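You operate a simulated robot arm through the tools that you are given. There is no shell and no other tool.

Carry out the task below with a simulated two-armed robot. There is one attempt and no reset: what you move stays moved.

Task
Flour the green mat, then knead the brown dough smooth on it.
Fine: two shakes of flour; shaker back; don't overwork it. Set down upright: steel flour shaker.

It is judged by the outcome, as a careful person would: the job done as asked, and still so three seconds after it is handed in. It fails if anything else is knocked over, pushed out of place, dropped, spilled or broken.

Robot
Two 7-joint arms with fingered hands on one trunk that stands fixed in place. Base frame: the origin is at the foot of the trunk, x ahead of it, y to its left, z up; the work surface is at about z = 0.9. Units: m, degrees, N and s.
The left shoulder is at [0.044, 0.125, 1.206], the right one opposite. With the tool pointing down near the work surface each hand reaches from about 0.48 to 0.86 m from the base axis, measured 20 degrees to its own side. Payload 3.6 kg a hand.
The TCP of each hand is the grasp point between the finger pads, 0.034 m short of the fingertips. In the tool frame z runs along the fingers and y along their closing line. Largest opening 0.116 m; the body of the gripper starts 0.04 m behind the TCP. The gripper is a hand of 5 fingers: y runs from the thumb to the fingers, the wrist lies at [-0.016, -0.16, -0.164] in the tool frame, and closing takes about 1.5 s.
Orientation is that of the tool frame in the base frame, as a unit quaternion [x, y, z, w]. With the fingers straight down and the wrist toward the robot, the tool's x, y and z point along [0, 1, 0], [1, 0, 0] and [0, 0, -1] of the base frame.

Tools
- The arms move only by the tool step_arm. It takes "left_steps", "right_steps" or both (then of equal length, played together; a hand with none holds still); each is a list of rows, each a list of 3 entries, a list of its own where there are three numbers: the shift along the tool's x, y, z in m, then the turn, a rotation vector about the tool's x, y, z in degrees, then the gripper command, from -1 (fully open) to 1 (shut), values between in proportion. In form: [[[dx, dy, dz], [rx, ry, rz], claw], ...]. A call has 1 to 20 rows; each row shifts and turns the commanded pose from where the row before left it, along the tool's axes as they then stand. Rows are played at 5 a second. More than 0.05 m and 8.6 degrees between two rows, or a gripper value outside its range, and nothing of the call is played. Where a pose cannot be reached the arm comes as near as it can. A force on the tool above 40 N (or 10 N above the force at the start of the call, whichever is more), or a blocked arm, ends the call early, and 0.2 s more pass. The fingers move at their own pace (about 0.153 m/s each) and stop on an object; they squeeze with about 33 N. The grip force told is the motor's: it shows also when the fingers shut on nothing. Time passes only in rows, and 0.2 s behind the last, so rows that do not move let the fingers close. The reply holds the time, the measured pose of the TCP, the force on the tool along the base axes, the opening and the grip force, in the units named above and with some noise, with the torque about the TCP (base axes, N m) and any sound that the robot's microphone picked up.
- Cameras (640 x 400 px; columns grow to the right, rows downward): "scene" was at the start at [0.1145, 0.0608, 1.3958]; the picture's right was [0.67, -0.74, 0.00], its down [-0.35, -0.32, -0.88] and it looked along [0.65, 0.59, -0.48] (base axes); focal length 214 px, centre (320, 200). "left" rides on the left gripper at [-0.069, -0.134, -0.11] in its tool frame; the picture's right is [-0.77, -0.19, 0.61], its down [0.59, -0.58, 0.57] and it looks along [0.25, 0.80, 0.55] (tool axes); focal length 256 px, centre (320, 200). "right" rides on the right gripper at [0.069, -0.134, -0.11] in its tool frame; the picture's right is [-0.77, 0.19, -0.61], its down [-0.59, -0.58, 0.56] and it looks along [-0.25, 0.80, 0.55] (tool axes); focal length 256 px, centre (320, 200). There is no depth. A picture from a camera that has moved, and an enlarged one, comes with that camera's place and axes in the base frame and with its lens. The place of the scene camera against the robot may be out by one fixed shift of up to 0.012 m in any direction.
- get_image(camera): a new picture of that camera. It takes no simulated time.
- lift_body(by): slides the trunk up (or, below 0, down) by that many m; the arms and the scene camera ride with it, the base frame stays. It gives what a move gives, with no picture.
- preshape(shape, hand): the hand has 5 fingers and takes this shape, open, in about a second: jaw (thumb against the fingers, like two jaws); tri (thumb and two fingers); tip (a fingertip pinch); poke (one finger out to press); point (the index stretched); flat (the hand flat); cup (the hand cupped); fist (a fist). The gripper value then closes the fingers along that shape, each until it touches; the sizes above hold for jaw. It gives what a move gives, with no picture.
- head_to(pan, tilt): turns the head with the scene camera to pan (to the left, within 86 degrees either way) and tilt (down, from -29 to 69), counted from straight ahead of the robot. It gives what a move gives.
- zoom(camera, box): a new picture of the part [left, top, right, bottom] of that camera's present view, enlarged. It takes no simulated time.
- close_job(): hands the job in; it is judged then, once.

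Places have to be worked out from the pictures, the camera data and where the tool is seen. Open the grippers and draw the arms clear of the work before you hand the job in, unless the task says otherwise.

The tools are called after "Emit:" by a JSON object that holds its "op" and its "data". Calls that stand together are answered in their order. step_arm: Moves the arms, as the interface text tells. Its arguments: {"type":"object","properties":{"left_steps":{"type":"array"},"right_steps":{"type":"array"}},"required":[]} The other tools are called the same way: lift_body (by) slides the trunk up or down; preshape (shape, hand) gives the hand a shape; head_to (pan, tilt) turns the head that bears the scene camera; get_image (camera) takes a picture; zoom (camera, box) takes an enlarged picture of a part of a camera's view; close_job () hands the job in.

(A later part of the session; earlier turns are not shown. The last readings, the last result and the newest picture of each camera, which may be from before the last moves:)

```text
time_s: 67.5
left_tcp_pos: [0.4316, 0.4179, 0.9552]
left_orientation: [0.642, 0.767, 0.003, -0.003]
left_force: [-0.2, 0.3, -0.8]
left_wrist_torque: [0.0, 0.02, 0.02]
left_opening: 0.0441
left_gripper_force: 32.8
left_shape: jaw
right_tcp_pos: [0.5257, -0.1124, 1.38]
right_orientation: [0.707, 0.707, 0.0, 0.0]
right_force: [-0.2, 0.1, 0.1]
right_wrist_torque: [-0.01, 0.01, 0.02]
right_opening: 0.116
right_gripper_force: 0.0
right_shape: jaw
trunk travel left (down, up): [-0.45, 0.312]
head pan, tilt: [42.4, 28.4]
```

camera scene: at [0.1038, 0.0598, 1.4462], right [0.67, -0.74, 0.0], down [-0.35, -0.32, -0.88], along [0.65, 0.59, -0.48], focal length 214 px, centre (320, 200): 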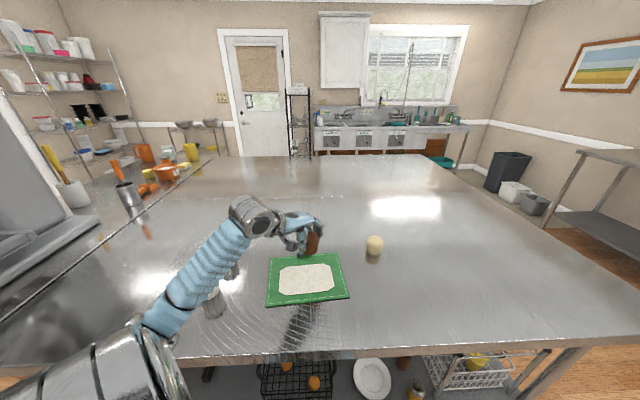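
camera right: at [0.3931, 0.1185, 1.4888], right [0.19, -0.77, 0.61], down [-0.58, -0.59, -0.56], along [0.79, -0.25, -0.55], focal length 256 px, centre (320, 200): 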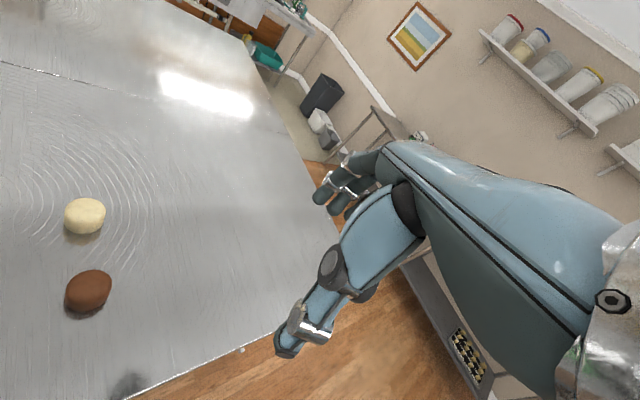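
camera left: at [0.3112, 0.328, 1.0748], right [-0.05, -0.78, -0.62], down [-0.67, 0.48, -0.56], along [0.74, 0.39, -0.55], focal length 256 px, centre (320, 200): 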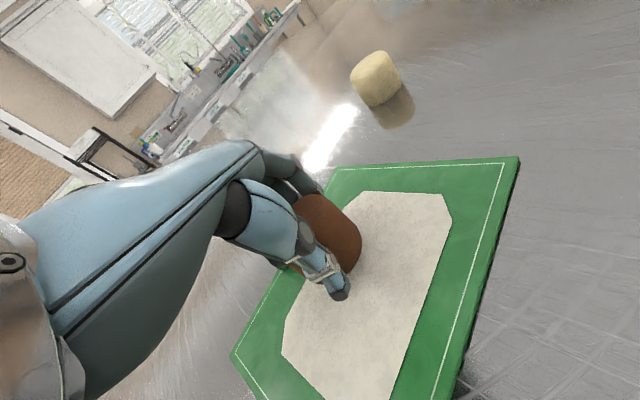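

No contact yet; I'll go down a few more millimetres, a step at a time.

Emit:
{"op": "step_arm", "data": {"left_steps": [[[0, 0, 0.002], [0, 0, 0], 0.25], [[0, 0, 0.002], [0, 0, 0], 0.25], [[0, 0, 0], [0, 0, 0], 0.25]]}}

Emit:
{"op": "zoom", "data": {"camera": "scene", "box": [270, 220, 350, 290]}}

```text
time_s: 68.3
left_tcp_pos: [0.4307, 0.4184, 0.9509]
left_orientation: [0.642, 0.767, 0.002, -0.003]
left_force: [0.1, 0.6, -0.1]
left_wrist_torque: [-0.01, 0.02, -0.01]
left_opening: 0.0441
left_gripper_force: 33.7
left_shape: jaw
right_tcp_pos: [0.5264, -0.1123, 1.3802]
right_orientation: [0.707, 0.707, 0.0, -0.001]
right_force: [-0.4, 0.3, -0.7]
right_wrist_torque: [0.03, 0.03, 0.03]
right_opening: 0.1157
right_gripper_force: 0.1
right_shape: jaw
trunk travel left (down, up): [-0.45, 0.312]
head pan, tilt: [42.4, 28.4]
```

```text
5.71 times, centred on (310, 255) of scene
camera zoom: at [0.103, 0.0604, 1.4462], right [0.67, -0.74, 0.0], down [-0.35, -0.32, -0.88], along [0.65, 0.59, -0.48], focal length 1226 px, centre (377, -114)
```

zoom: 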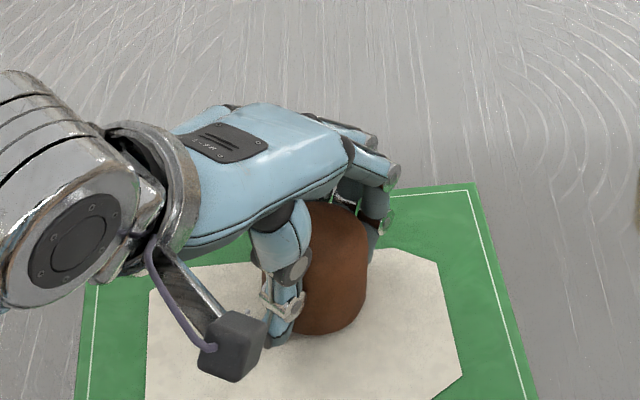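

Nearly resting (the load on the wrist has vanished). One last 2 mm, then I'll release gradually.

Emit:
{"op": "step_arm", "data": {"left_steps": [[[0, 0, 0.002], [0, 0, 0], 0.25], [[0, 0, 0], [0, 0, 0], 0.25], [[0, 0, 0], [0, 0, 0], 0.15], [[0, 0, 0], [0, 0, 0], 0.05], [[0, 0, 0], [0, 0, 0], -0.05], [[0, 0, 0], [0, 0, 0], -0.15], [[0, 0, 0], [0, 0, 0], -0.3], [[0, 0, 0], [0, 0, 0], -0.5], [[0, 0, 0], [0, 0, 0], -0.7], [[0, 0, 0], [0, 0, 0], -0.9], [[0, 0, 0], [0, 0, 0], -1], [[0, 0, 0], [0, 0, 0], -1]]}}

Emit:
{"op": "zoom", "data": {"camera": "scene", "box": [270, 220, 350, 290]}}

Emit:
{"op": "get_image", "data": {"camera": "left"}}

```text
time_s: 70.9
left_tcp_pos: [0.4315, 0.4183, 0.9506]
left_orientation: [0.642, 0.766, 0.003, -0.004]
left_force: [-0.5, 0.8, -0.1]
left_wrist_torque: [-0.03, 0.04, 0.0]
left_opening: 0.1159
left_gripper_force: 0.1
left_shape: jaw
right_tcp_pos: [0.5261, -0.1114, 1.3793]
right_orientation: [0.707, 0.707, 0.0, 0.0]
right_force: [-0.1, 0.2, 0.4]
right_wrist_torque: [0.04, 0.03, 0.0]
right_opening: 0.1159
right_gripper_force: 0.1
right_shape: jaw
trunk travel left (down, up): [-0.45, 0.312]
head pan, tilt: [42.4, 28.4]
```

```text
5.71 times, centred on (310, 255) of scene
camera zoom: at [0.103, 0.0603, 1.4462], right [0.67, -0.74, 0.0], down [-0.35, -0.32, -0.88], along [0.65, 0.59, -0.48], focal length 1226 px, centre (377, -114)
```

zoom: 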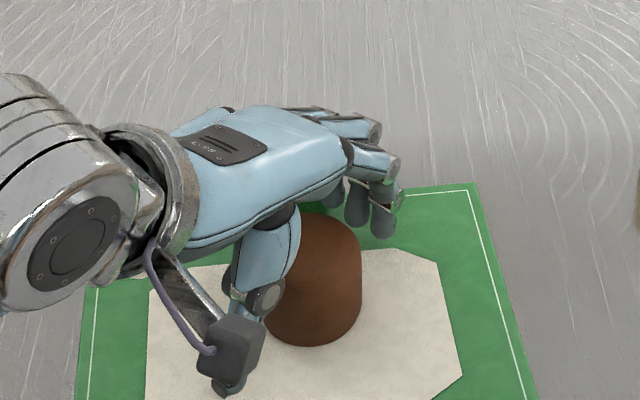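

```text
taken
camera left: at [0.312, 0.3257, 1.0605], right [-0.05, -0.78, -0.62], down [-0.67, 0.48, -0.56], along [0.74, 0.39, -0.55], focal length 256 px, centre (320, 200)
```

left: 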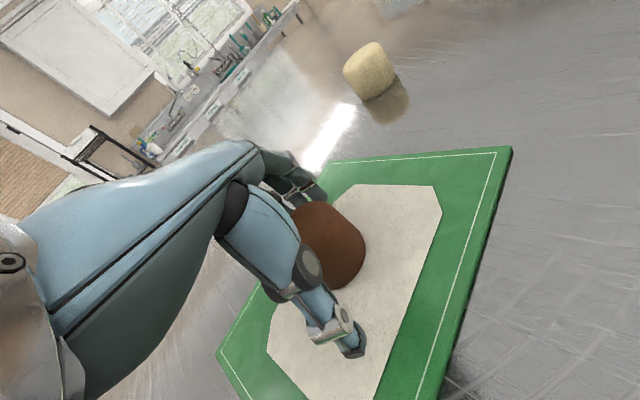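

The dough stands on the floured patch. I'll withdraw straight up and inspect its surface before kneading.

Emit:
{"op": "step_arm", "data": {"left_steps": [[[0, 0, -0.02], [0, 0, 0], -1], [[0, 0, -0.035], [0, 0, 0], -1], [[0, 0, -0.045], [0, 0, 0], -1], [[0, 0, -0.045], [0, 0, 0], -1], [[0, 0, -0.045], [0, 0, 0], -1], [[0, 0, 0], [0, 0, 0], -1]]}}

Emit:
{"op": "zoom", "data": {"camera": "scene", "box": [250, 220, 370, 320]}}

Emit:
{"op": "get_image", "data": {"camera": "left"}}

```text
time_s: 72.3
left_tcp_pos: [0.4306, 0.4159, 1.1425]
left_orientation: [0.642, 0.767, 0.003, -0.003]
left_force: [0.1, -0.1, 0.0]
left_wrist_torque: [0.02, 0.02, 0.0]
left_opening: 0.1159
left_gripper_force: 0.1
left_shape: jaw
right_tcp_pos: [0.5259, -0.1115, 1.3812]
right_orientation: [0.707, 0.707, 0.0, 0.0]
right_force: [0.5, 0.4, 0.2]
right_wrist_torque: [-0.01, 0.01, 0.03]
right_opening: 0.116
right_gripper_force: 0.1
right_shape: jaw
trunk travel left (down, up): [-0.45, 0.312]
head pan, tilt: [42.4, 28.4]
```

```text
4.00 times, centred on (310, 270) of scene
camera zoom: at [0.1029, 0.0606, 1.4462], right [0.67, -0.74, 0.0], down [-0.35, -0.32, -0.88], along [0.65, 0.59, -0.48], focal length 858 px, centre (360, -80)
```

zoom: 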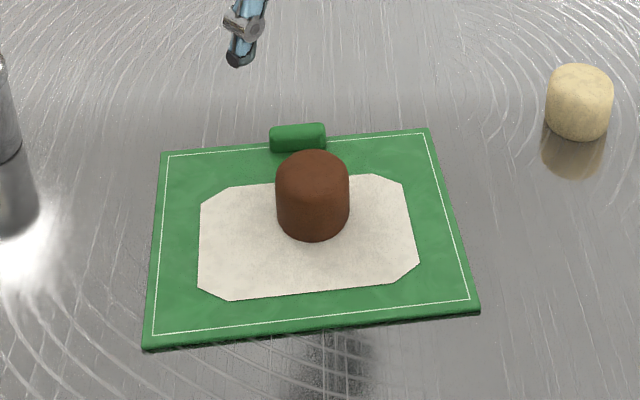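

```text
taken
camera left: at [0.3115, 0.3232, 1.2528], right [-0.05, -0.78, -0.62], down [-0.67, 0.48, -0.56], along [0.74, 0.39, -0.55], focal length 256 px, centre (320, 200)
```

left: 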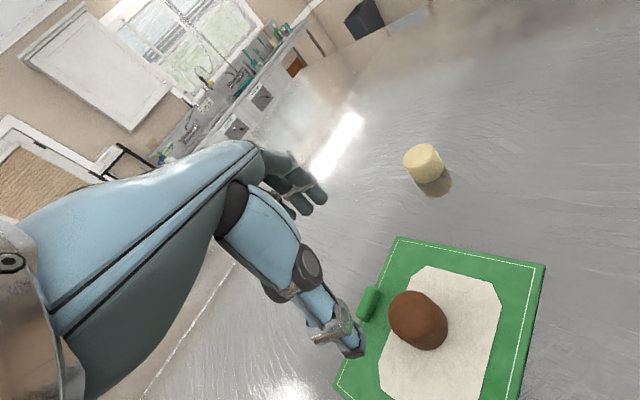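

The dough stands upright on the flour at about (0.438, 0.420), top at z ≈ 0.96. I'll record its surface up close, then shape a fist and look at its geometry.

Emit:
{"op": "zoom", "data": {"camera": "scene", "box": [290, 245, 330, 285]}}

Emit:
{"op": "preshape", "data": {"hand": "left", "shape": "fist"}}

Emit:
{"op": "get_image", "data": {"camera": "left"}}

Emit:
{"op": "get_image", "data": {"camera": "scene"}}

```text
10.00 times, centred on (310, 265) of scene
camera zoom: at [0.1029, 0.0606, 1.4462], right [0.67, -0.74, 0.0], down [-0.35, -0.32, -0.88], along [0.65, 0.59, -0.48], focal length 2145 px, centre (420, -450)
```

zoom: 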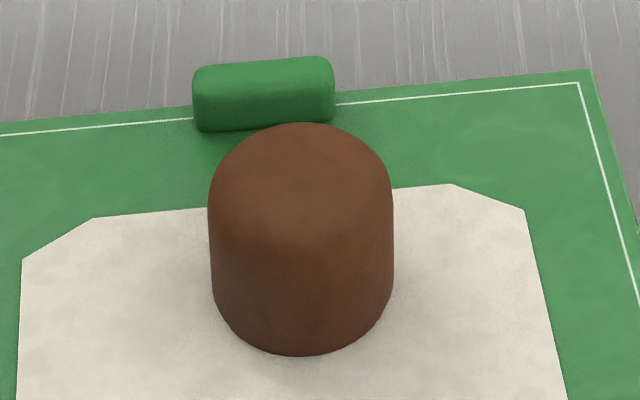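

```text
time_s: 73.2
left_tcp_pos: [0.4316, 0.4165, 1.1426]
left_orientation: [0.642, 0.767, 0.003, -0.003]
left_force: [-0.3, -0.4, 0.5]
left_wrist_torque: [-0.01, -0.04, 0.0]
left_opening: 0.0
left_gripper_force: 0.0
left_shape: fist
right_tcp_pos: [0.5261, -0.1117, 1.3808]
right_orientation: [0.707, 0.707, 0.0, 0.0]
right_force: [-0.3, 0.4, -0.6]
right_wrist_torque: [-0.03, 0.04, -0.03]
right_opening: 0.1158
right_gripper_force: 0.1
right_shape: jaw
trunk travel left (down, up): [-0.45, 0.312]
head pan, tilt: [42.4, 28.4]
```

```text
taken
camera left: at [0.3116, 0.3232, 1.2523], right [-0.05, -0.78, -0.62], down [-0.67, 0.48, -0.56], along [0.74, 0.39, -0.55], focal length 256 px, centre (320, 200)
```

left: 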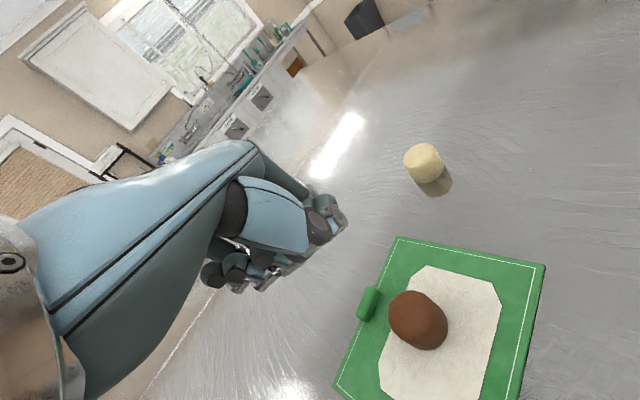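

```text
taken
camera scene: at [0.103, 0.0604, 1.4462], right [0.67, -0.74, 0.0], down [-0.35, -0.32, -0.88], along [0.65, 0.59, -0.48], focal length 214 px, centre (320, 200)
```

scene: 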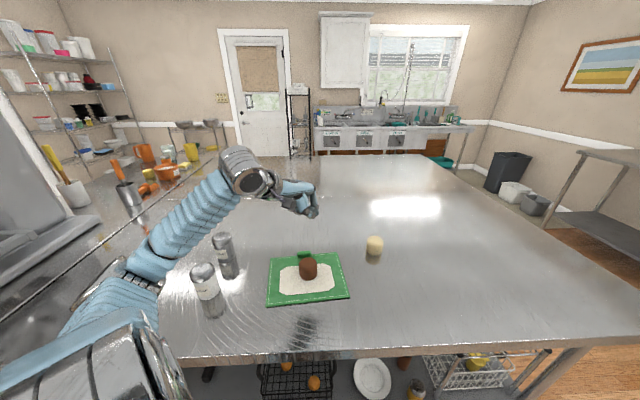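

The fist is formed. I'll zoom on it to see where its lowest surface lies relative to the TCP.

Emit:
{"op": "zoom", "data": {"camera": "scene", "box": [210, 130, 350, 240]}}

Emit:
{"op": "zoom", "data": {"camera": "left", "box": [140, 120, 460, 400]}}

```text
3.64 times, centred on (280, 185) of scene
camera zoom: at [0.103, 0.0604, 1.4462], right [0.67, -0.74, 0.0], down [-0.35, -0.32, -0.88], along [0.65, 0.59, -0.48], focal length 780 px, centre (466, 254)
```

zoom: 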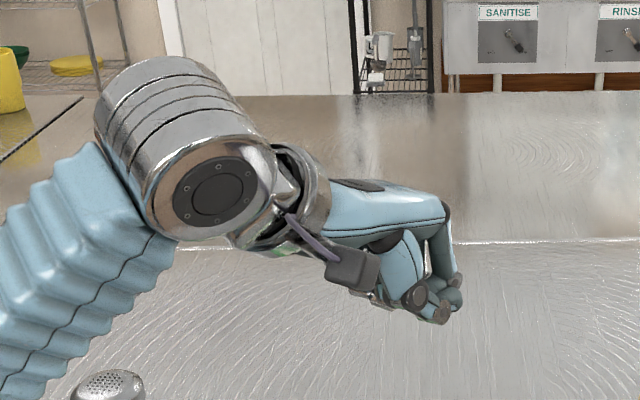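

```text
1.43 times, centred on (300, 260) of left
camera zoom: at [0.3116, 0.3232, 1.2523], right [-0.05, -0.78, -0.62], down [-0.67, 0.48, -0.56], along [0.74, 0.39, -0.55], focal length 366 px, centre (349, 114)
```

zoom: 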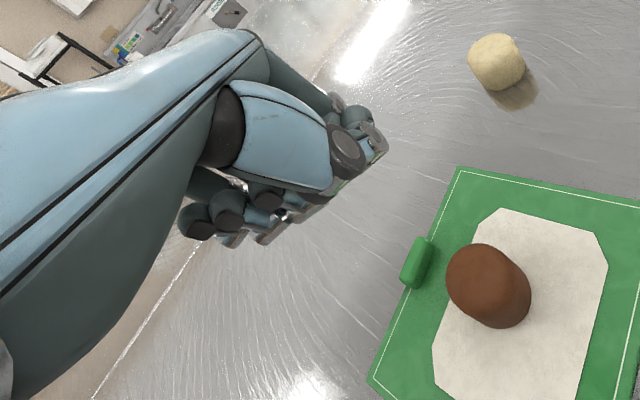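

Accounting for perspective, the fist's underside is roughly at TCP height and centred a little behind it. I'll centre it over the dough and descend to about 3 cm above the dough's top for a check.

Emit:
{"op": "step_arm", "data": {"left_steps": [[[0.002, 0.012, 0.02], [0, 0, 0], 1], [[0, 0, 0.04], [0, 0, 0], 1], [[0, 0, 0.04], [0, 0, 0], 1], [[0, 0, 0.04], [0, 0, 0], 1], [[0, 0, 0], [0, 0, 0], 1]]}}

Emit:
{"op": "zoom", "data": {"camera": "scene", "box": [240, 190, 380, 310]}}

Emit:
{"op": "get_image", "data": {"camera": "left"}}

```text
time_s: 74.4
left_tcp_pos: [0.4437, 0.4234, 1.0002]
left_orientation: [0.642, 0.767, 0.004, -0.003]
left_force: [-0.8, 1.1, 0.0]
left_wrist_torque: [-0.03, 0.06, 0.01]
left_opening: 0.0001
left_gripper_force: 0.1
left_shape: fist
right_tcp_pos: [0.526, -0.1119, 1.38]
right_orientation: [0.707, 0.707, 0.0, 0.0]
right_force: [0.2, -0.9, 0.8]
right_wrist_torque: [0.05, 0.01, 0.03]
right_opening: 0.1158
right_gripper_force: 0.0
right_shape: jaw
trunk travel left (down, up): [-0.45, 0.312]
head pan, tilt: [42.4, 28.4]
```

```text
3.33 times, centred on (310, 250) of scene
camera zoom: at [0.1031, 0.0602, 1.4462], right [0.67, -0.74, 0.0], down [-0.35, -0.32, -0.88], along [0.65, 0.59, -0.48], focal length 715 px, centre (353, 33)
```

zoom: 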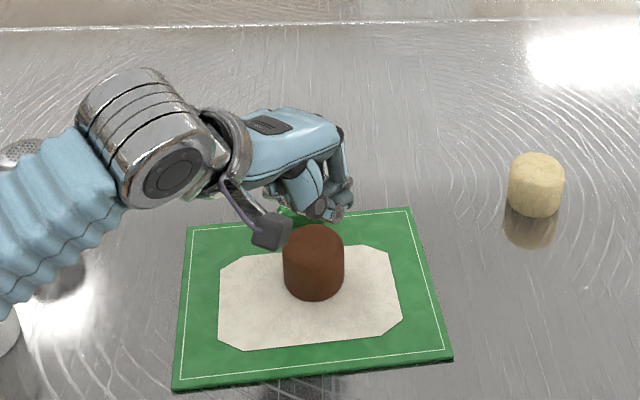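

```text
taken
camera left: at [0.3235, 0.3307, 1.1111], right [-0.05, -0.78, -0.62], down [-0.67, 0.48, -0.56], along [0.74, 0.39, -0.55], focal length 256 px, centre (320, 200)
```

left: 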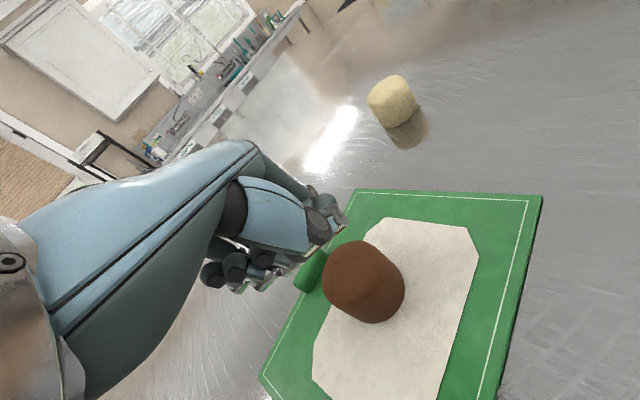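

The fist is aligned over the dough. I'll press down slowly, watching the force; the call stops itself if it exceeds the limit.

Emit:
{"op": "step_arm", "data": {"left_steps": [[[0, 0, 0.01], [0, 0, 0], 1], [[0, 0, 0.01], [0, 0, 0], 1], [[0, 0, 0.005], [0, 0, 0], 1], [[0, 0, 0.005], [0, 0, 0], 1], [[0, 0, 0.005], [0, 0, 0], 1], [[0, 0, 0], [0, 0, 0], 1]]}}

Emit:
{"op": "zoom", "data": {"camera": "scene", "box": [260, 220, 360, 310]}}

Emit:
{"op": "get_image", "data": {"camera": "left"}}

```text
time_s: 75.8
left_tcp_pos: [0.4416, 0.4225, 0.9661]
left_orientation: [0.642, 0.767, 0.003, -0.003]
left_force: [0.2, 0.4, 0.2]
left_wrist_torque: [-0.02, 0.01, 0.01]
left_opening: 0.0
left_gripper_force: 0.0
left_shape: fist
right_tcp_pos: [0.5259, -0.1125, 1.3806]
right_orientation: [0.707, 0.707, 0.0, 0.0]
right_force: [0.4, -0.5, -0.3]
right_wrist_torque: [0.04, 0.03, -0.03]
right_opening: 0.1159
right_gripper_force: 0.1
right_shape: jaw
trunk travel left (down, up): [-0.45, 0.312]
head pan, tilt: [42.4, 28.4]
```

```text
4.44 times, centred on (310, 265) of scene
camera zoom: at [0.103, 0.0603, 1.4462], right [0.67, -0.74, 0.0], down [-0.35, -0.32, -0.88], along [0.65, 0.59, -0.48], focal length 953 px, centre (364, -89)
```

zoom: 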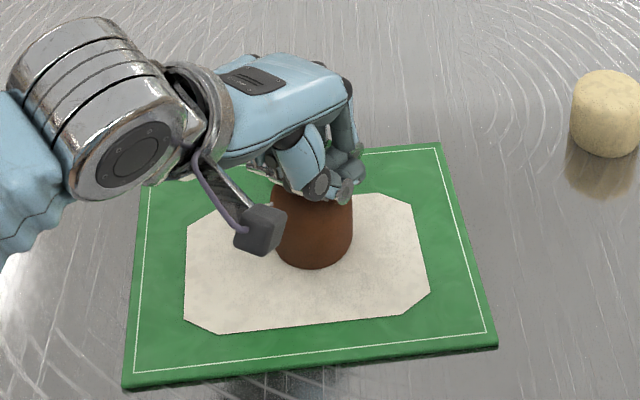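

```text
taken
camera left: at [0.3231, 0.3303, 1.0763], right [-0.05, -0.78, -0.62], down [-0.67, 0.48, -0.56], along [0.74, 0.39, -0.55], focal length 256 px, centre (320, 200)
```

left: 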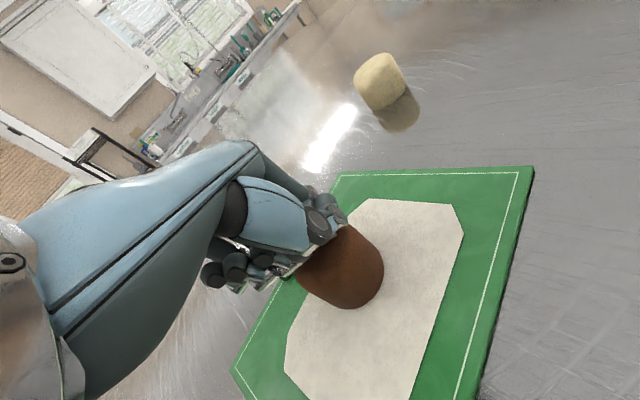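

Just above the dough. I'll keep pressing down in 3 mm steps to find contact and gauge stiffness.

Emit:
{"op": "step_arm", "data": {"left_steps": [[[0, 0, 0.003], [0, 0, 0], 1], [[0, 0, 0.003], [0, 0, 0], 1], [[0, 0, 0.003], [0, 0, 0], 1], [[0, 0, 0], [0, 0, 0], 1]]}}

```text
time_s: 76.8
left_tcp_pos: [0.444, 0.4218, 0.9564]
left_orientation: [0.643, 0.766, 0.003, -0.002]
left_force: [0.0, -0.8, 3.4]
left_wrist_torque: [-0.1, -0.06, -0.02]
left_opening: 0.0002
left_gripper_force: 0.1
left_shape: fist
right_tcp_pos: [0.5262, -0.1128, 1.381]
right_orientation: [0.707, 0.707, 0.0, -0.001]
right_force: [0.3, 0.1, -0.4]
right_wrist_torque: [-0.01, -0.01, 0.03]
right_opening: 0.1156
right_gripper_force: 0.0
right_shape: jaw
trunk travel left (down, up): [-0.45, 0.312]
head pan, tilt: [42.4, 28.4]
```

Contact at z ≈ 0.957 (3.4 N). I'll press further for the first knead stroke.

Emit:
{"op": "step_arm", "data": {"left_steps": [[[0, 0, 0.003], [0, 0, 0], 1], [[0, 0, 0.003], [0, 0, 0], 1], [[0, 0, 0], [0, 0, 0], 1]]}}

Emit:
{"op": "zoom", "data": {"camera": "scene", "box": [260, 220, 360, 310]}}

```text
time_s: 77.6
left_tcp_pos: [0.4414, 0.4225, 0.9524]
left_orientation: [0.642, 0.766, 0.006, -0.001]
left_force: [-5.7, 1.3, 25.7]
left_wrist_torque: [-0.61, 0.08, -0.1]
left_opening: 0.0
left_gripper_force: 0.0
left_shape: fist
right_tcp_pos: [0.5224, -0.1133, 1.3828]
right_orientation: [0.707, 0.707, 0.001, 0.0]
right_force: [0.2, -0.6, -0.9]
right_wrist_torque: [-0.02, 0.01, -0.01]
right_opening: 0.1158
right_gripper_force: 0.1
right_shape: jaw
trunk travel left (down, up): [-0.45, 0.312]
head pan, tilt: [42.4, 28.4]
```

```text
4.44 times, centred on (310, 265) of scene
camera zoom: at [0.1001, 0.0587, 1.4467], right [0.67, -0.74, 0.0], down [-0.35, -0.32, -0.88], along [0.65, 0.59, -0.47], focal length 953 px, centre (364, -89)
```

zoom: 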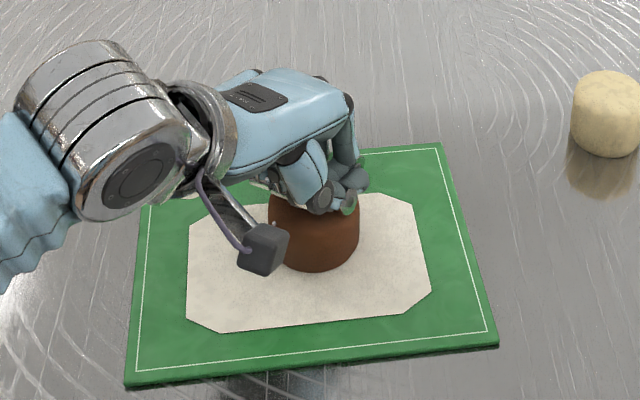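

The dough visibly flattened under about 26 N. I'll lift off and inspect the dough after this first press.

Emit:
{"op": "step_arm", "data": {"left_steps": [[[0, 0, -0.006], [0, 0, 0], 1], [[0, 0, -0.03], [0, 0, 0], 1], [[0, 0, -0.04], [0, 0, 0], 1], [[0, 0, 0], [0, 0, 0], 1]]}}

Emit:
{"op": "zoom", "data": {"camera": "scene", "box": [290, 245, 330, 285]}}

Emit:
{"op": "get_image", "data": {"camera": "left"}}

```text
time_s: 78.6
left_tcp_pos: [0.444, 0.4235, 1.0257]
left_orientation: [0.642, 0.766, 0.002, -0.004]
left_force: [-0.7, -0.6, 0.9]
left_wrist_torque: [-0.01, -0.02, 0.01]
left_opening: 0.0001
left_gripper_force: 0.0
left_shape: fist
right_tcp_pos: [0.5267, -0.1119, 1.3802]
right_orientation: [0.707, 0.707, 0.0, 0.0]
right_force: [0.4, -0.2, 1.2]
right_wrist_torque: [0.0, 0.03, -0.02]
right_opening: 0.1156
right_gripper_force: 0.0
right_shape: jaw
trunk travel left (down, up): [-0.45, 0.312]
head pan, tilt: [42.4, 28.4]
```

```text
10.00 times, centred on (310, 265) of scene
camera zoom: at [0.1029, 0.0604, 1.4462], right [0.67, -0.74, 0.0], down [-0.35, -0.32, -0.88], along [0.65, 0.59, -0.48], focal length 2145 px, centre (420, -450)
```

zoom: 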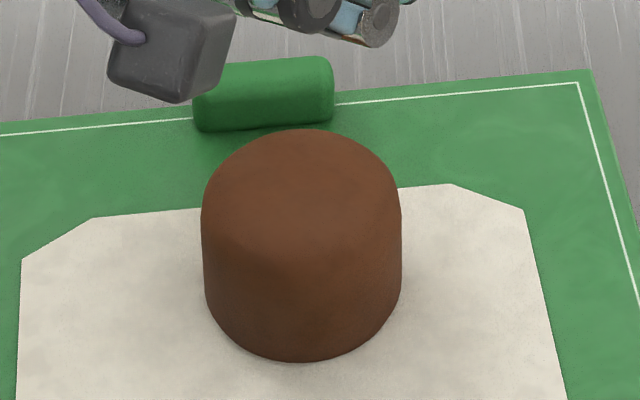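

```text
taken
camera left: at [0.325, 0.3317, 1.1365], right [-0.05, -0.78, -0.62], down [-0.67, 0.48, -0.56], along [0.74, 0.39, -0.55], focal length 256 px, centre (320, 200)
```

left: 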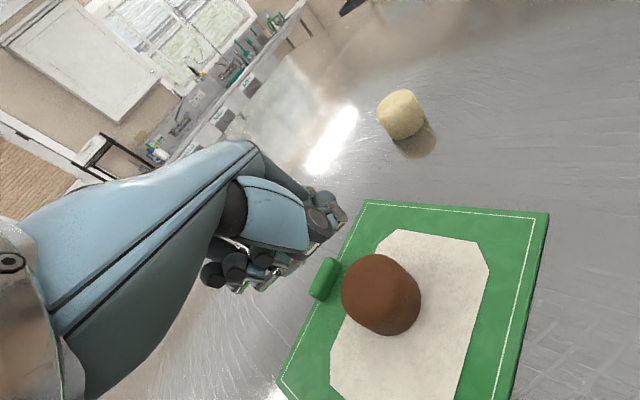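

After one press the dough is slightly wider and lower, and its mottling has eased a bit. I'll do the second press, approaching quickly and then pressing in small steps.

Emit:
{"op": "step_arm", "data": {"left_steps": [[[0, 0, 0.04], [0, 0, 0], 1], [[0, 0, 0.02], [0, 0, 0], 1], [[0, 0, 0.008], [0, 0, 0], 1], [[0, 0, 0.003], [0, 0, 0], 1], [[0, 0, 0.003], [0, 0, 0], 1], [[0, 0, 0], [0, 0, 0], 1]]}}

```text
time_s: 80.0
left_tcp_pos: [0.4431, 0.4227, 0.9527]
left_orientation: [0.642, 0.766, 0.003, -0.004]
left_force: [-0.1, -0.6, 4.8]
left_wrist_torque: [-0.1, 0.0, -0.05]
left_opening: 0.0
left_gripper_force: 0.0
left_shape: fist
right_tcp_pos: [0.5241, -0.113, 1.3809]
right_orientation: [0.707, 0.707, 0.001, 0.0]
right_force: [0.6, 1.0, 0.3]
right_wrist_torque: [0.02, 0.02, 0.0]
right_opening: 0.1161
right_gripper_force: 0.1
right_shape: jaw
trunk travel left (down, up): [-0.45, 0.312]
head pan, tilt: [42.4, 28.4]
```

Contact now comes at 0.953, about 4 mm lower than before. Pressing to a similar force as the first stroke.

Emit:
{"op": "step_arm", "data": {"left_steps": [[[0, 0, 0.003], [0, 0, 0], 1], [[0, 0, 0.003], [0, 0, 0], 1], [[0, 0, 0], [0, 0, 0], 1]]}}

Emit:
{"op": "step_arm", "data": {"left_steps": [[[0, 0, -0.006], [0, 0, 0], 1], [[0, 0, -0.03], [0, 0, 0], 1], [[0, 0, -0.04], [0, 0, 0], 1], [[0, 0, 0], [0, 0, 0], 1]]}}

Emit:
{"op": "zoom", "data": {"camera": "scene", "box": [290, 245, 330, 285]}}

```text
time_s: 80.8
left_tcp_pos: [0.4417, 0.4239, 0.9485]
left_orientation: [0.642, 0.767, 0.006, -0.002]
left_force: [-3.8, -0.3, 21.6]
left_wrist_torque: [-0.52, 0.06, -0.09]
left_opening: 0.0
left_gripper_force: 0.0
left_shape: fist
right_tcp_pos: [0.5242, -0.1137, 1.3808]
right_orientation: [0.707, 0.707, 0.0, 0.0]
right_force: [-0.1, 0.1, 0.2]
right_wrist_torque: [0.02, 0.02, 0.01]
right_opening: 0.1159
right_gripper_force: 0.0
right_shape: jaw
trunk travel left (down, up): [-0.45, 0.312]
head pan, tilt: [42.4, 28.4]
```

```text
time_s: 81.8
left_tcp_pos: [0.4429, 0.422, 1.021]
left_orientation: [0.642, 0.767, 0.003, -0.004]
left_force: [0.4, 0.1, 0.4]
left_wrist_torque: [-0.02, -0.01, -0.02]
left_opening: 0.0
left_gripper_force: 0.0
left_shape: fist
right_tcp_pos: [0.5264, -0.1118, 1.3807]
right_orientation: [0.707, 0.707, 0.0, 0.0]
right_force: [0.5, -0.3, 0.7]
right_wrist_torque: [0.05, -0.01, 0.0]
right_opening: 0.1158
right_gripper_force: 0.0
right_shape: jaw
trunk travel left (down, up): [-0.45, 0.312]
head pan, tilt: [42.4, 28.4]
```

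```text
10.00 times, centred on (310, 265) of scene
camera zoom: at [0.1029, 0.0604, 1.4462], right [0.67, -0.74, 0.0], down [-0.35, -0.32, -0.88], along [0.65, 0.59, -0.48], focal length 2145 px, centre (420, -450)
```

zoom: 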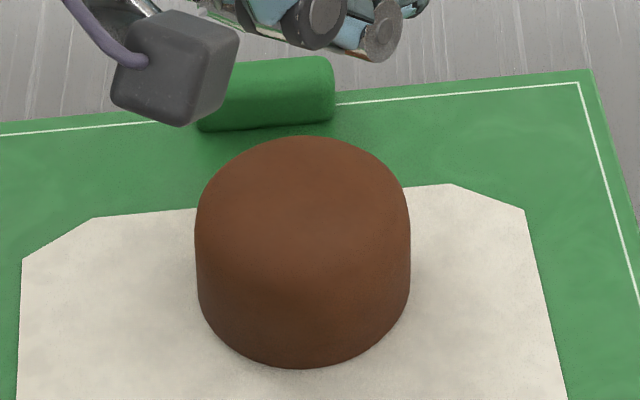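

The dough widens evenly with each press, and the surface is getting smoother. I'll zoom tighter to judge the texture against the untouched pale dough.

Emit:
{"op": "zoom", "data": {"camera": "scene", "box": [296, 254, 322, 284]}}

Emit:
{"op": "zoom", "data": {"camera": "left", "box": [320, 230, 450, 360]}}

Emit:
{"op": "zoom", "data": {"camera": "scene", "box": [360, 230, 390, 260]}}

```text
13.33 times, centred on (309, 269) of scene
camera zoom: at [0.1029, 0.0604, 1.4462], right [0.67, -0.74, 0.0], down [-0.35, -0.32, -0.88], along [0.65, 0.59, -0.48], focal length 2860 px, centre (467, -720)
```

zoom: 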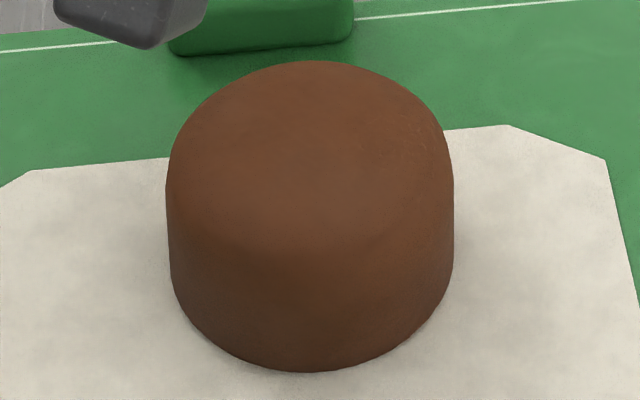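

```text
3.08 times, centred on (385, 295) of left
camera zoom: at [0.3239, 0.3301, 1.1322], right [-0.05, -0.78, -0.62], down [-0.67, 0.48, -0.56], along [0.74, 0.39, -0.55], focal length 788 px, centre (120, -92)
```

zoom: 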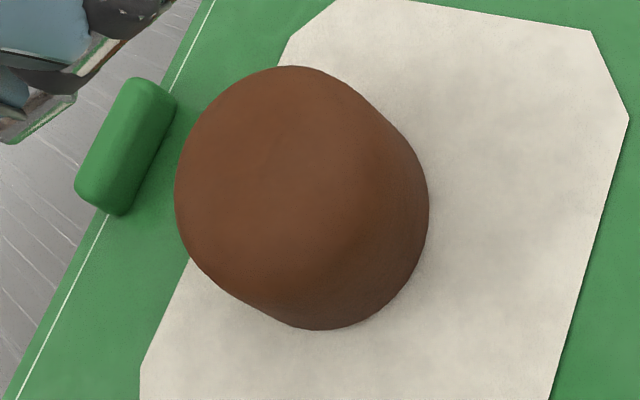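

```text
13.33 times, centred on (375, 245) of scene
camera zoom: at [0.1029, 0.0604, 1.4462], right [0.67, -0.74, 0.0], down [-0.35, -0.32, -0.88], along [0.65, 0.59, -0.48], focal length 2860 px, centre (-413, -400)
```

zoom: 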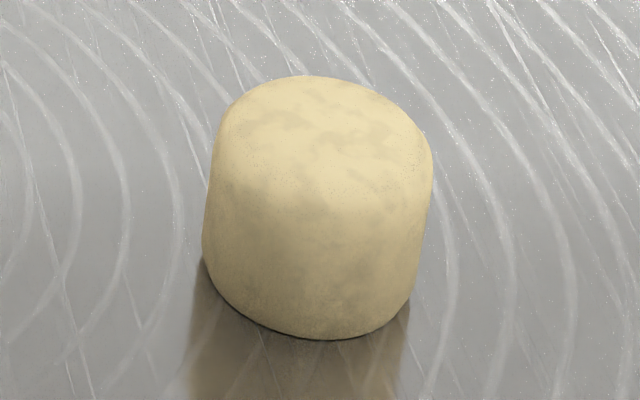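

Pressing is working it evenly. I'll give the third press the same way and compare.

Emit:
{"op": "step_arm", "data": {"left_steps": [[[0, 0, 0.04], [0, 0, 0], 1], [[0, 0, 0.02], [0, 0, 0], 1], [[0, 0, 0.008], [0, 0, 0], 1], [[0, 0, 0.003], [0, 0, 0], 1], [[0, 0, 0], [0, 0, 0], 1]]}}

Emit:
{"op": "step_arm", "data": {"left_steps": [[[0, 0, 0.003], [0, 0, 0], 1], [[0, 0, 0.003], [0, 0, 0], 1], [[0, 0, 0.002], [0, 0, 0], 1], [[0, 0, 0], [0, 0, 0], 1]]}}

Emit:
{"op": "step_arm", "data": {"left_steps": [[[0, 0, -0.006], [0, 0, 0], 1], [[0, 0, -0.03], [0, 0, 0], 1], [[0, 0, -0.04], [0, 0, 0], 1], [[0, 0, 0], [0, 0, 0], 1]]}}

Emit:
{"op": "zoom", "data": {"camera": "scene", "box": [290, 245, 330, 285]}}

Emit:
{"op": "zoom", "data": {"camera": "left", "box": [320, 230, 450, 360]}}

```text
time_s: 83.0
left_tcp_pos: [0.4416, 0.4229, 0.951]
left_orientation: [0.642, 0.767, 0.004, -0.003]
left_force: [1.0, 0.9, 1.6]
left_wrist_torque: [-0.05, 0.01, 0.02]
left_opening: 0.0
left_gripper_force: 0.1
left_shape: fist
right_tcp_pos: [0.5258, -0.1136, 1.3798]
right_orientation: [0.707, 0.707, 0.0, 0.0]
right_force: [-0.9, 0.1, -0.6]
right_wrist_torque: [0.02, 0.0, -0.02]
right_opening: 0.1161
right_gripper_force: 0.1
right_shape: jaw
trunk travel left (down, up): [-0.45, 0.312]
head pan, tilt: [42.4, 28.4]
```

```text
time_s: 84.0
left_tcp_pos: [0.4413, 0.4242, 0.945]
left_orientation: [0.642, 0.766, 0.005, -0.002]
left_force: [-2.3, 0.6, 14.7]
left_wrist_torque: [-0.34, 0.04, -0.09]
left_opening: 0.0001
left_gripper_force: 0.0
left_shape: fist
right_tcp_pos: [0.525, -0.1137, 1.3805]
right_orientation: [0.707, 0.707, 0.0, 0.001]
right_force: [0.2, -0.1, -0.1]
right_wrist_torque: [-0.01, 0.03, 0.0]
right_opening: 0.1159
right_gripper_force: 0.2
right_shape: jaw
trunk travel left (down, up): [-0.45, 0.312]
head pan, tilt: [42.4, 28.4]
```

```text
time_s: 85.0
left_tcp_pos: [0.4432, 0.4229, 1.0185]
left_orientation: [0.643, 0.766, 0.003, -0.002]
left_force: [-0.5, 0.2, 0.0]
left_wrist_torque: [0.02, 0.0, -0.03]
left_opening: 0.0002
left_gripper_force: 0.1
left_shape: fist
right_tcp_pos: [0.5258, -0.1117, 1.3794]
right_orientation: [0.707, 0.707, 0.0, 0.0]
right_force: [-0.2, 0.2, 0.8]
right_wrist_torque: [-0.01, 0.03, 0.01]
right_opening: 0.1161
right_gripper_force: 0.1
right_shape: jaw
trunk travel left (down, up): [-0.45, 0.312]
head pan, tilt: [42.4, 28.4]
```

```text
10.00 times, centred on (310, 265) of scene
camera zoom: at [0.103, 0.0605, 1.4462], right [0.67, -0.74, 0.0], down [-0.35, -0.32, -0.88], along [0.65, 0.59, -0.48], focal length 2145 px, centre (420, -450)
```

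zoom: 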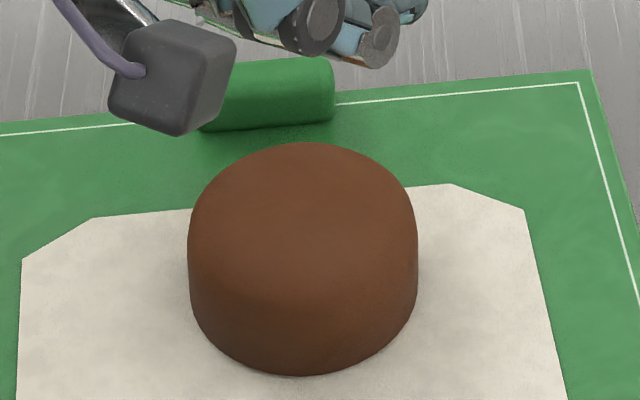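

```text
3.08 times, centred on (385, 295) of left
camera zoom: at [0.3239, 0.331, 1.1292], right [-0.05, -0.78, -0.62], down [-0.67, 0.48, -0.56], along [0.74, 0.39, -0.55], focal length 788 px, centre (120, -92)
```

zoom: 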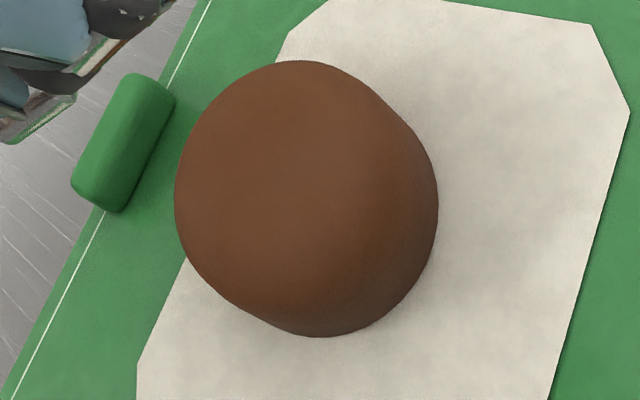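

Third press done; the dough is wider again. I'll look closely at the texture now.

Emit:
{"op": "zoom", "data": {"camera": "scene", "box": [296, 254, 322, 284]}}

Emit:
{"op": "zoom", "data": {"camera": "left", "box": [350, 245, 420, 345]}}

```text
13.33 times, centred on (309, 269) of scene
camera zoom: at [0.103, 0.0605, 1.4462], right [0.67, -0.74, 0.0], down [-0.35, -0.32, -0.88], along [0.65, 0.59, -0.48], focal length 2860 px, centre (467, -720)
```

zoom: 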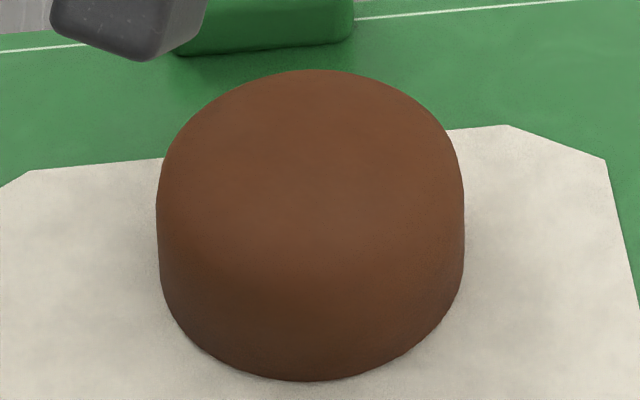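

```text
4.00 times, centred on (385, 295) of left
camera zoom: at [0.3239, 0.331, 1.1292], right [-0.05, -0.78, -0.62], down [-0.67, 0.48, -0.56], along [0.74, 0.39, -0.55], focal length 1024 px, centre (60, -180)
```

zoom: 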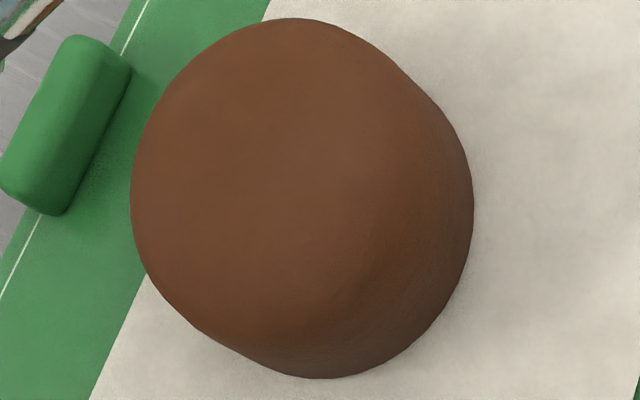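

The mottling has faded strongly with each press. I'll give a fourth press, a bit firmer (about 20–25 N), and compare again.

Emit:
{"op": "step_arm", "data": {"left_steps": [[[0, 0, 0.04], [0, 0, 0], 1], [[0, 0, 0.02], [0, 0, 0], 1], [[0, 0, 0.01], [0, 0, 0], 1], [[0, 0, 0.003], [0, 0, 0], 1], [[0, 0, 0], [0, 0, 0], 1]]}}

Emit:
{"op": "step_arm", "data": {"left_steps": [[[0, 0, 0.003], [0, 0, 0], 1], [[0, 0, 0.003], [0, 0, 0], 1], [[0, 0, 0], [0, 0, 0], 1]]}}

```text
time_s: 86.2
left_tcp_pos: [0.4417, 0.4232, 0.9459]
left_orientation: [0.642, 0.766, 0.004, -0.002]
left_force: [0.5, 0.0, 1.2]
left_wrist_torque: [-0.01, 0.0, 0.01]
left_opening: 0.0001
left_gripper_force: 0.1
left_shape: fist
right_tcp_pos: [0.5254, -0.1124, 1.3803]
right_orientation: [0.708, 0.706, -0.001, 0.001]
right_force: [-0.3, -0.4, -0.3]
right_wrist_torque: [0.03, 0.04, -0.02]
right_opening: 0.1158
right_gripper_force: 0.1
right_shape: jaw
trunk travel left (down, up): [-0.45, 0.312]
head pan, tilt: [42.4, 28.4]
```

```text
time_s: 87.0
left_tcp_pos: [0.4428, 0.4238, 0.9419]
left_orientation: [0.642, 0.766, 0.005, -0.003]
left_force: [-1.2, -0.6, 11.0]
left_wrist_torque: [-0.28, 0.02, -0.01]
left_opening: 0.0
left_gripper_force: 0.0
left_shape: fist
right_tcp_pos: [0.5245, -0.1142, 1.3808]
right_orientation: [0.707, 0.707, 0.0, 0.0]
right_force: [-0.9, 0.0, -0.1]
right_wrist_torque: [0.0, -0.02, -0.02]
right_opening: 0.1158
right_gripper_force: 0.2
right_shape: jaw
trunk travel left (down, up): [-0.45, 0.312]
head pan, tilt: [42.4, 28.4]
```

11 N so far; a little more for a proper stroke, then lift off.

Emit:
{"op": "step_arm", "data": {"left_steps": [[[0, 0, 0.003], [0, 0, 0], 1], [[0, 0, 0], [0, 0, 0], 1]]}}

Emit:
{"op": "step_arm", "data": {"left_steps": [[[0, 0, -0.006], [0, 0, 0], 1], [[0, 0, -0.03], [0, 0, 0], 1], [[0, 0, -0.04], [0, 0, 0], 1], [[0, 0, 0], [0, 0, 0], 1]]}}

Emit:
{"op": "zoom", "data": {"camera": "scene", "box": [290, 245, 330, 285]}}

Emit:
{"op": "zoom", "data": {"camera": "scene", "box": [296, 254, 322, 284]}}

Emit:
{"op": "zoom", "data": {"camera": "left", "box": [320, 230, 450, 360]}}

```text
time_s: 87.6
left_tcp_pos: [0.4412, 0.4222, 0.9407]
left_orientation: [0.642, 0.766, 0.007, -0.001]
left_force: [-4.7, 3.1, 29.3]
left_wrist_torque: [-0.64, 0.08, -0.16]
left_opening: 0.0
left_gripper_force: 0.0
left_shape: fist
right_tcp_pos: [0.5237, -0.1122, 1.3814]
right_orientation: [0.707, 0.707, 0.001, 0.0]
right_force: [-0.4, 0.6, -0.7]
right_wrist_torque: [0.03, 0.03, -0.02]
right_opening: 0.1162
right_gripper_force: 0.0
right_shape: jaw
trunk travel left (down, up): [-0.45, 0.312]
head pan, tilt: [42.4, 28.4]
```

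```text
time_s: 88.6
left_tcp_pos: [0.4429, 0.4219, 1.0104]
left_orientation: [0.642, 0.766, 0.002, -0.004]
left_force: [0.2, 1.5, 0.6]
left_wrist_torque: [0.0, -0.03, -0.03]
left_opening: 0.0
left_gripper_force: 0.0
left_shape: fist
right_tcp_pos: [0.5256, -0.1126, 1.38]
right_orientation: [0.707, 0.707, 0.0, 0.0]
right_force: [-0.3, 0.3, 0.1]
right_wrist_torque: [0.0, 0.01, -0.03]
right_opening: 0.1159
right_gripper_force: 0.1
right_shape: jaw
trunk travel left (down, up): [-0.45, 0.312]
head pan, tilt: [42.4, 28.4]
```

```text
10.00 times, centred on (310, 265) of scene
camera zoom: at [0.1029, 0.0603, 1.4462], right [0.67, -0.74, 0.0], down [-0.35, -0.32, -0.88], along [0.65, 0.59, -0.48], focal length 2145 px, centre (420, -450)
```

zoom: 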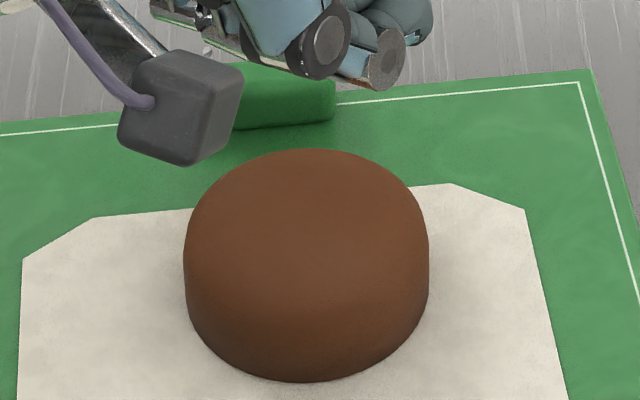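

```text
13.33 times, centred on (309, 269) of scene
camera zoom: at [0.1029, 0.0603, 1.4462], right [0.67, -0.74, 0.0], down [-0.35, -0.32, -0.88], along [0.65, 0.59, -0.48], focal length 2860 px, centre (467, -720)
```

zoom: 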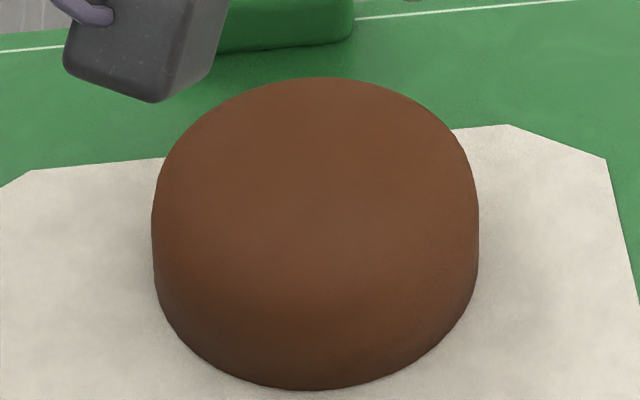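

```text
3.08 times, centred on (385, 295) of left
camera zoom: at [0.3249, 0.33, 1.1208], right [-0.05, -0.78, -0.62], down [-0.67, 0.48, -0.56], along [0.74, 0.39, -0.55], focal length 788 px, centre (120, -92)
```

zoom: 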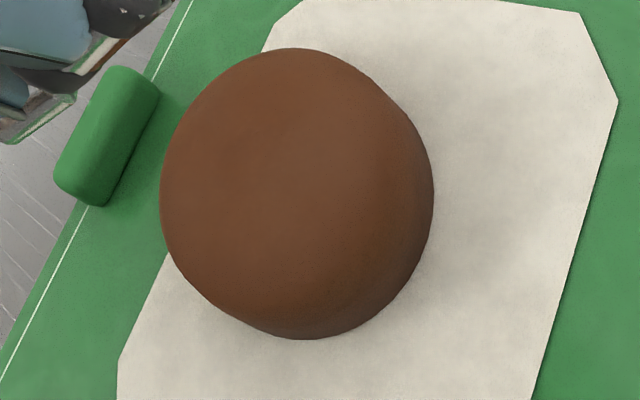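

Four presses in, the spread grows at a steady rate per press and the surface is nearly uniform. I'll give a fifth and judge whether it is smooth.

Emit:
{"op": "step_arm", "data": {"left_steps": [[[0, 0, 0.04], [0, 0, 0], 1], [[0, 0, 0.02], [0, 0, 0], 1], [[0, 0, 0.008], [0, 0, 0], 1], [[0, 0, 0.003], [0, 0, 0], 1], [[0, 0, 0], [0, 0, 0], 1]]}}

Emit:
{"op": "step_arm", "data": {"left_steps": [[[0, 0, 0.003], [0, 0, 0], 1], [[0, 0, 0.002], [0, 0, 0], 1], [[0, 0, 0], [0, 0, 0], 1]]}}

```text
time_s: 89.8
left_tcp_pos: [0.4426, 0.4229, 0.9402]
left_orientation: [0.642, 0.767, 0.002, -0.003]
left_force: [-1.1, -0.7, -0.1]
left_wrist_torque: [0.0, 0.03, 0.02]
left_opening: 0.0002
left_gripper_force: 0.0
left_shape: fist
right_tcp_pos: [0.5262, -0.1134, 1.3809]
right_orientation: [0.707, 0.707, 0.0, 0.0]
right_force: [-0.7, 1.8, 1.0]
right_wrist_torque: [-0.02, 0.0, -0.01]
right_opening: 0.1162
right_gripper_force: 0.2
right_shape: jaw
trunk travel left (down, up): [-0.45, 0.312]
head pan, tilt: [42.4, 28.4]
```

```text
time_s: 90.6
left_tcp_pos: [0.4426, 0.4235, 0.9405]
left_orientation: [0.642, 0.766, 0.006, -0.001]
left_force: [-1.2, -0.6, 20.7]
left_wrist_torque: [-0.49, 0.03, 0.0]
left_opening: 0.0
left_gripper_force: 0.0
left_shape: fist
right_tcp_pos: [0.5246, -0.1137, 1.382]
right_orientation: [0.707, 0.707, 0.001, 0.001]
right_force: [-0.1, 0.2, -0.3]
right_wrist_torque: [0.0, 0.04, -0.04]
right_opening: 0.1157
right_gripper_force: 0.0
right_shape: jaw
trunk travel left (down, up): [-0.45, 0.312]
head pan, tilt: [42.4, 28.4]
```

Force reached 20.7 N with less yield this time. Lifting off to inspect.

Emit:
{"op": "step_arm", "data": {"left_steps": [[[0, 0, -0.006], [0, 0, 0], 1], [[0, 0, -0.03], [0, 0, 0], 1], [[0, 0, -0.04], [0, 0, 0], 1], [[0, 0, 0], [0, 0, 0], 1]]}}

Emit:
{"op": "zoom", "data": {"camera": "scene", "box": [290, 245, 330, 285]}}

Emit:
{"op": "zoom", "data": {"camera": "scene", "box": [296, 254, 322, 284]}}

Emit:
{"op": "zoom", "data": {"camera": "left", "box": [320, 230, 450, 360]}}

```text
time_s: 91.6
left_tcp_pos: [0.4424, 0.4234, 1.0127]
left_orientation: [0.641, 0.767, 0.003, -0.004]
left_force: [0.2, 0.0, -1.0]
left_wrist_torque: [0.05, 0.0, -0.01]
left_opening: 0.0
left_gripper_force: 0.0
left_shape: fist
right_tcp_pos: [0.5264, -0.1128, 1.3808]
right_orientation: [0.707, 0.707, 0.0, -0.001]
right_force: [0.5, -0.2, 0.1]
right_wrist_torque: [-0.04, 0.02, -0.02]
right_opening: 0.1159
right_gripper_force: 0.1
right_shape: jaw
trunk travel left (down, up): [-0.45, 0.312]
head pan, tilt: [42.4, 28.4]
```

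```text
10.00 times, centred on (310, 265) of scene
camera zoom: at [0.1029, 0.0605, 1.4462], right [0.67, -0.74, 0.0], down [-0.35, -0.32, -0.88], along [0.65, 0.59, -0.48], focal length 2145 px, centre (420, -450)
```

zoom: 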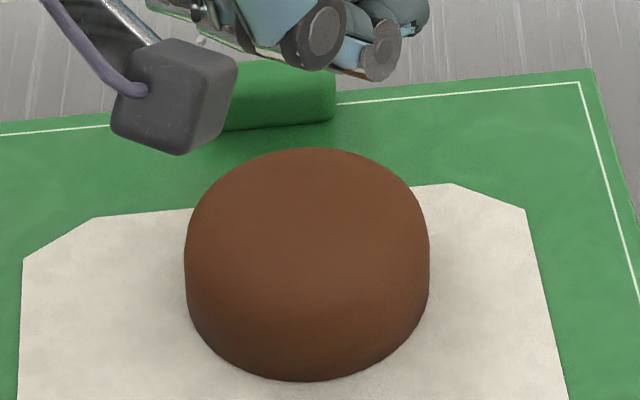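

```text
13.33 times, centred on (309, 269) of scene
camera zoom: at [0.1029, 0.0605, 1.4462], right [0.67, -0.74, 0.0], down [-0.35, -0.32, -0.88], along [0.65, 0.59, -0.48], focal length 2860 px, centre (467, -720)
```

zoom: 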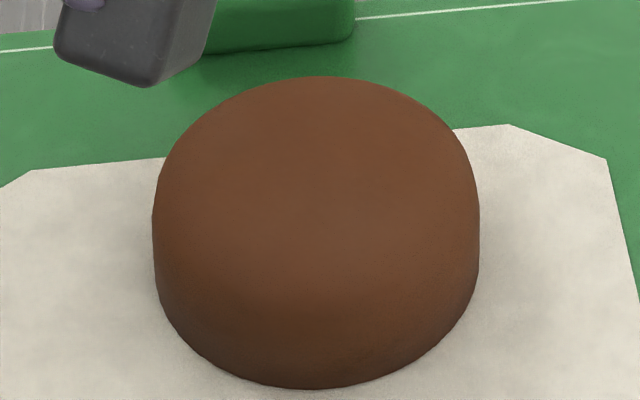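

```text
3.08 times, centred on (385, 295) of left
camera zoom: at [0.3241, 0.3312, 1.1238], right [-0.05, -0.78, -0.62], down [-0.67, 0.48, -0.56], along [0.74, 0.39, -0.55], focal length 788 px, centre (120, -92)
```

zoom: 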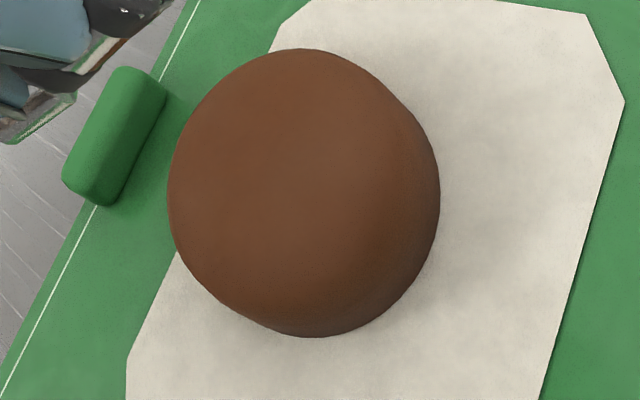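

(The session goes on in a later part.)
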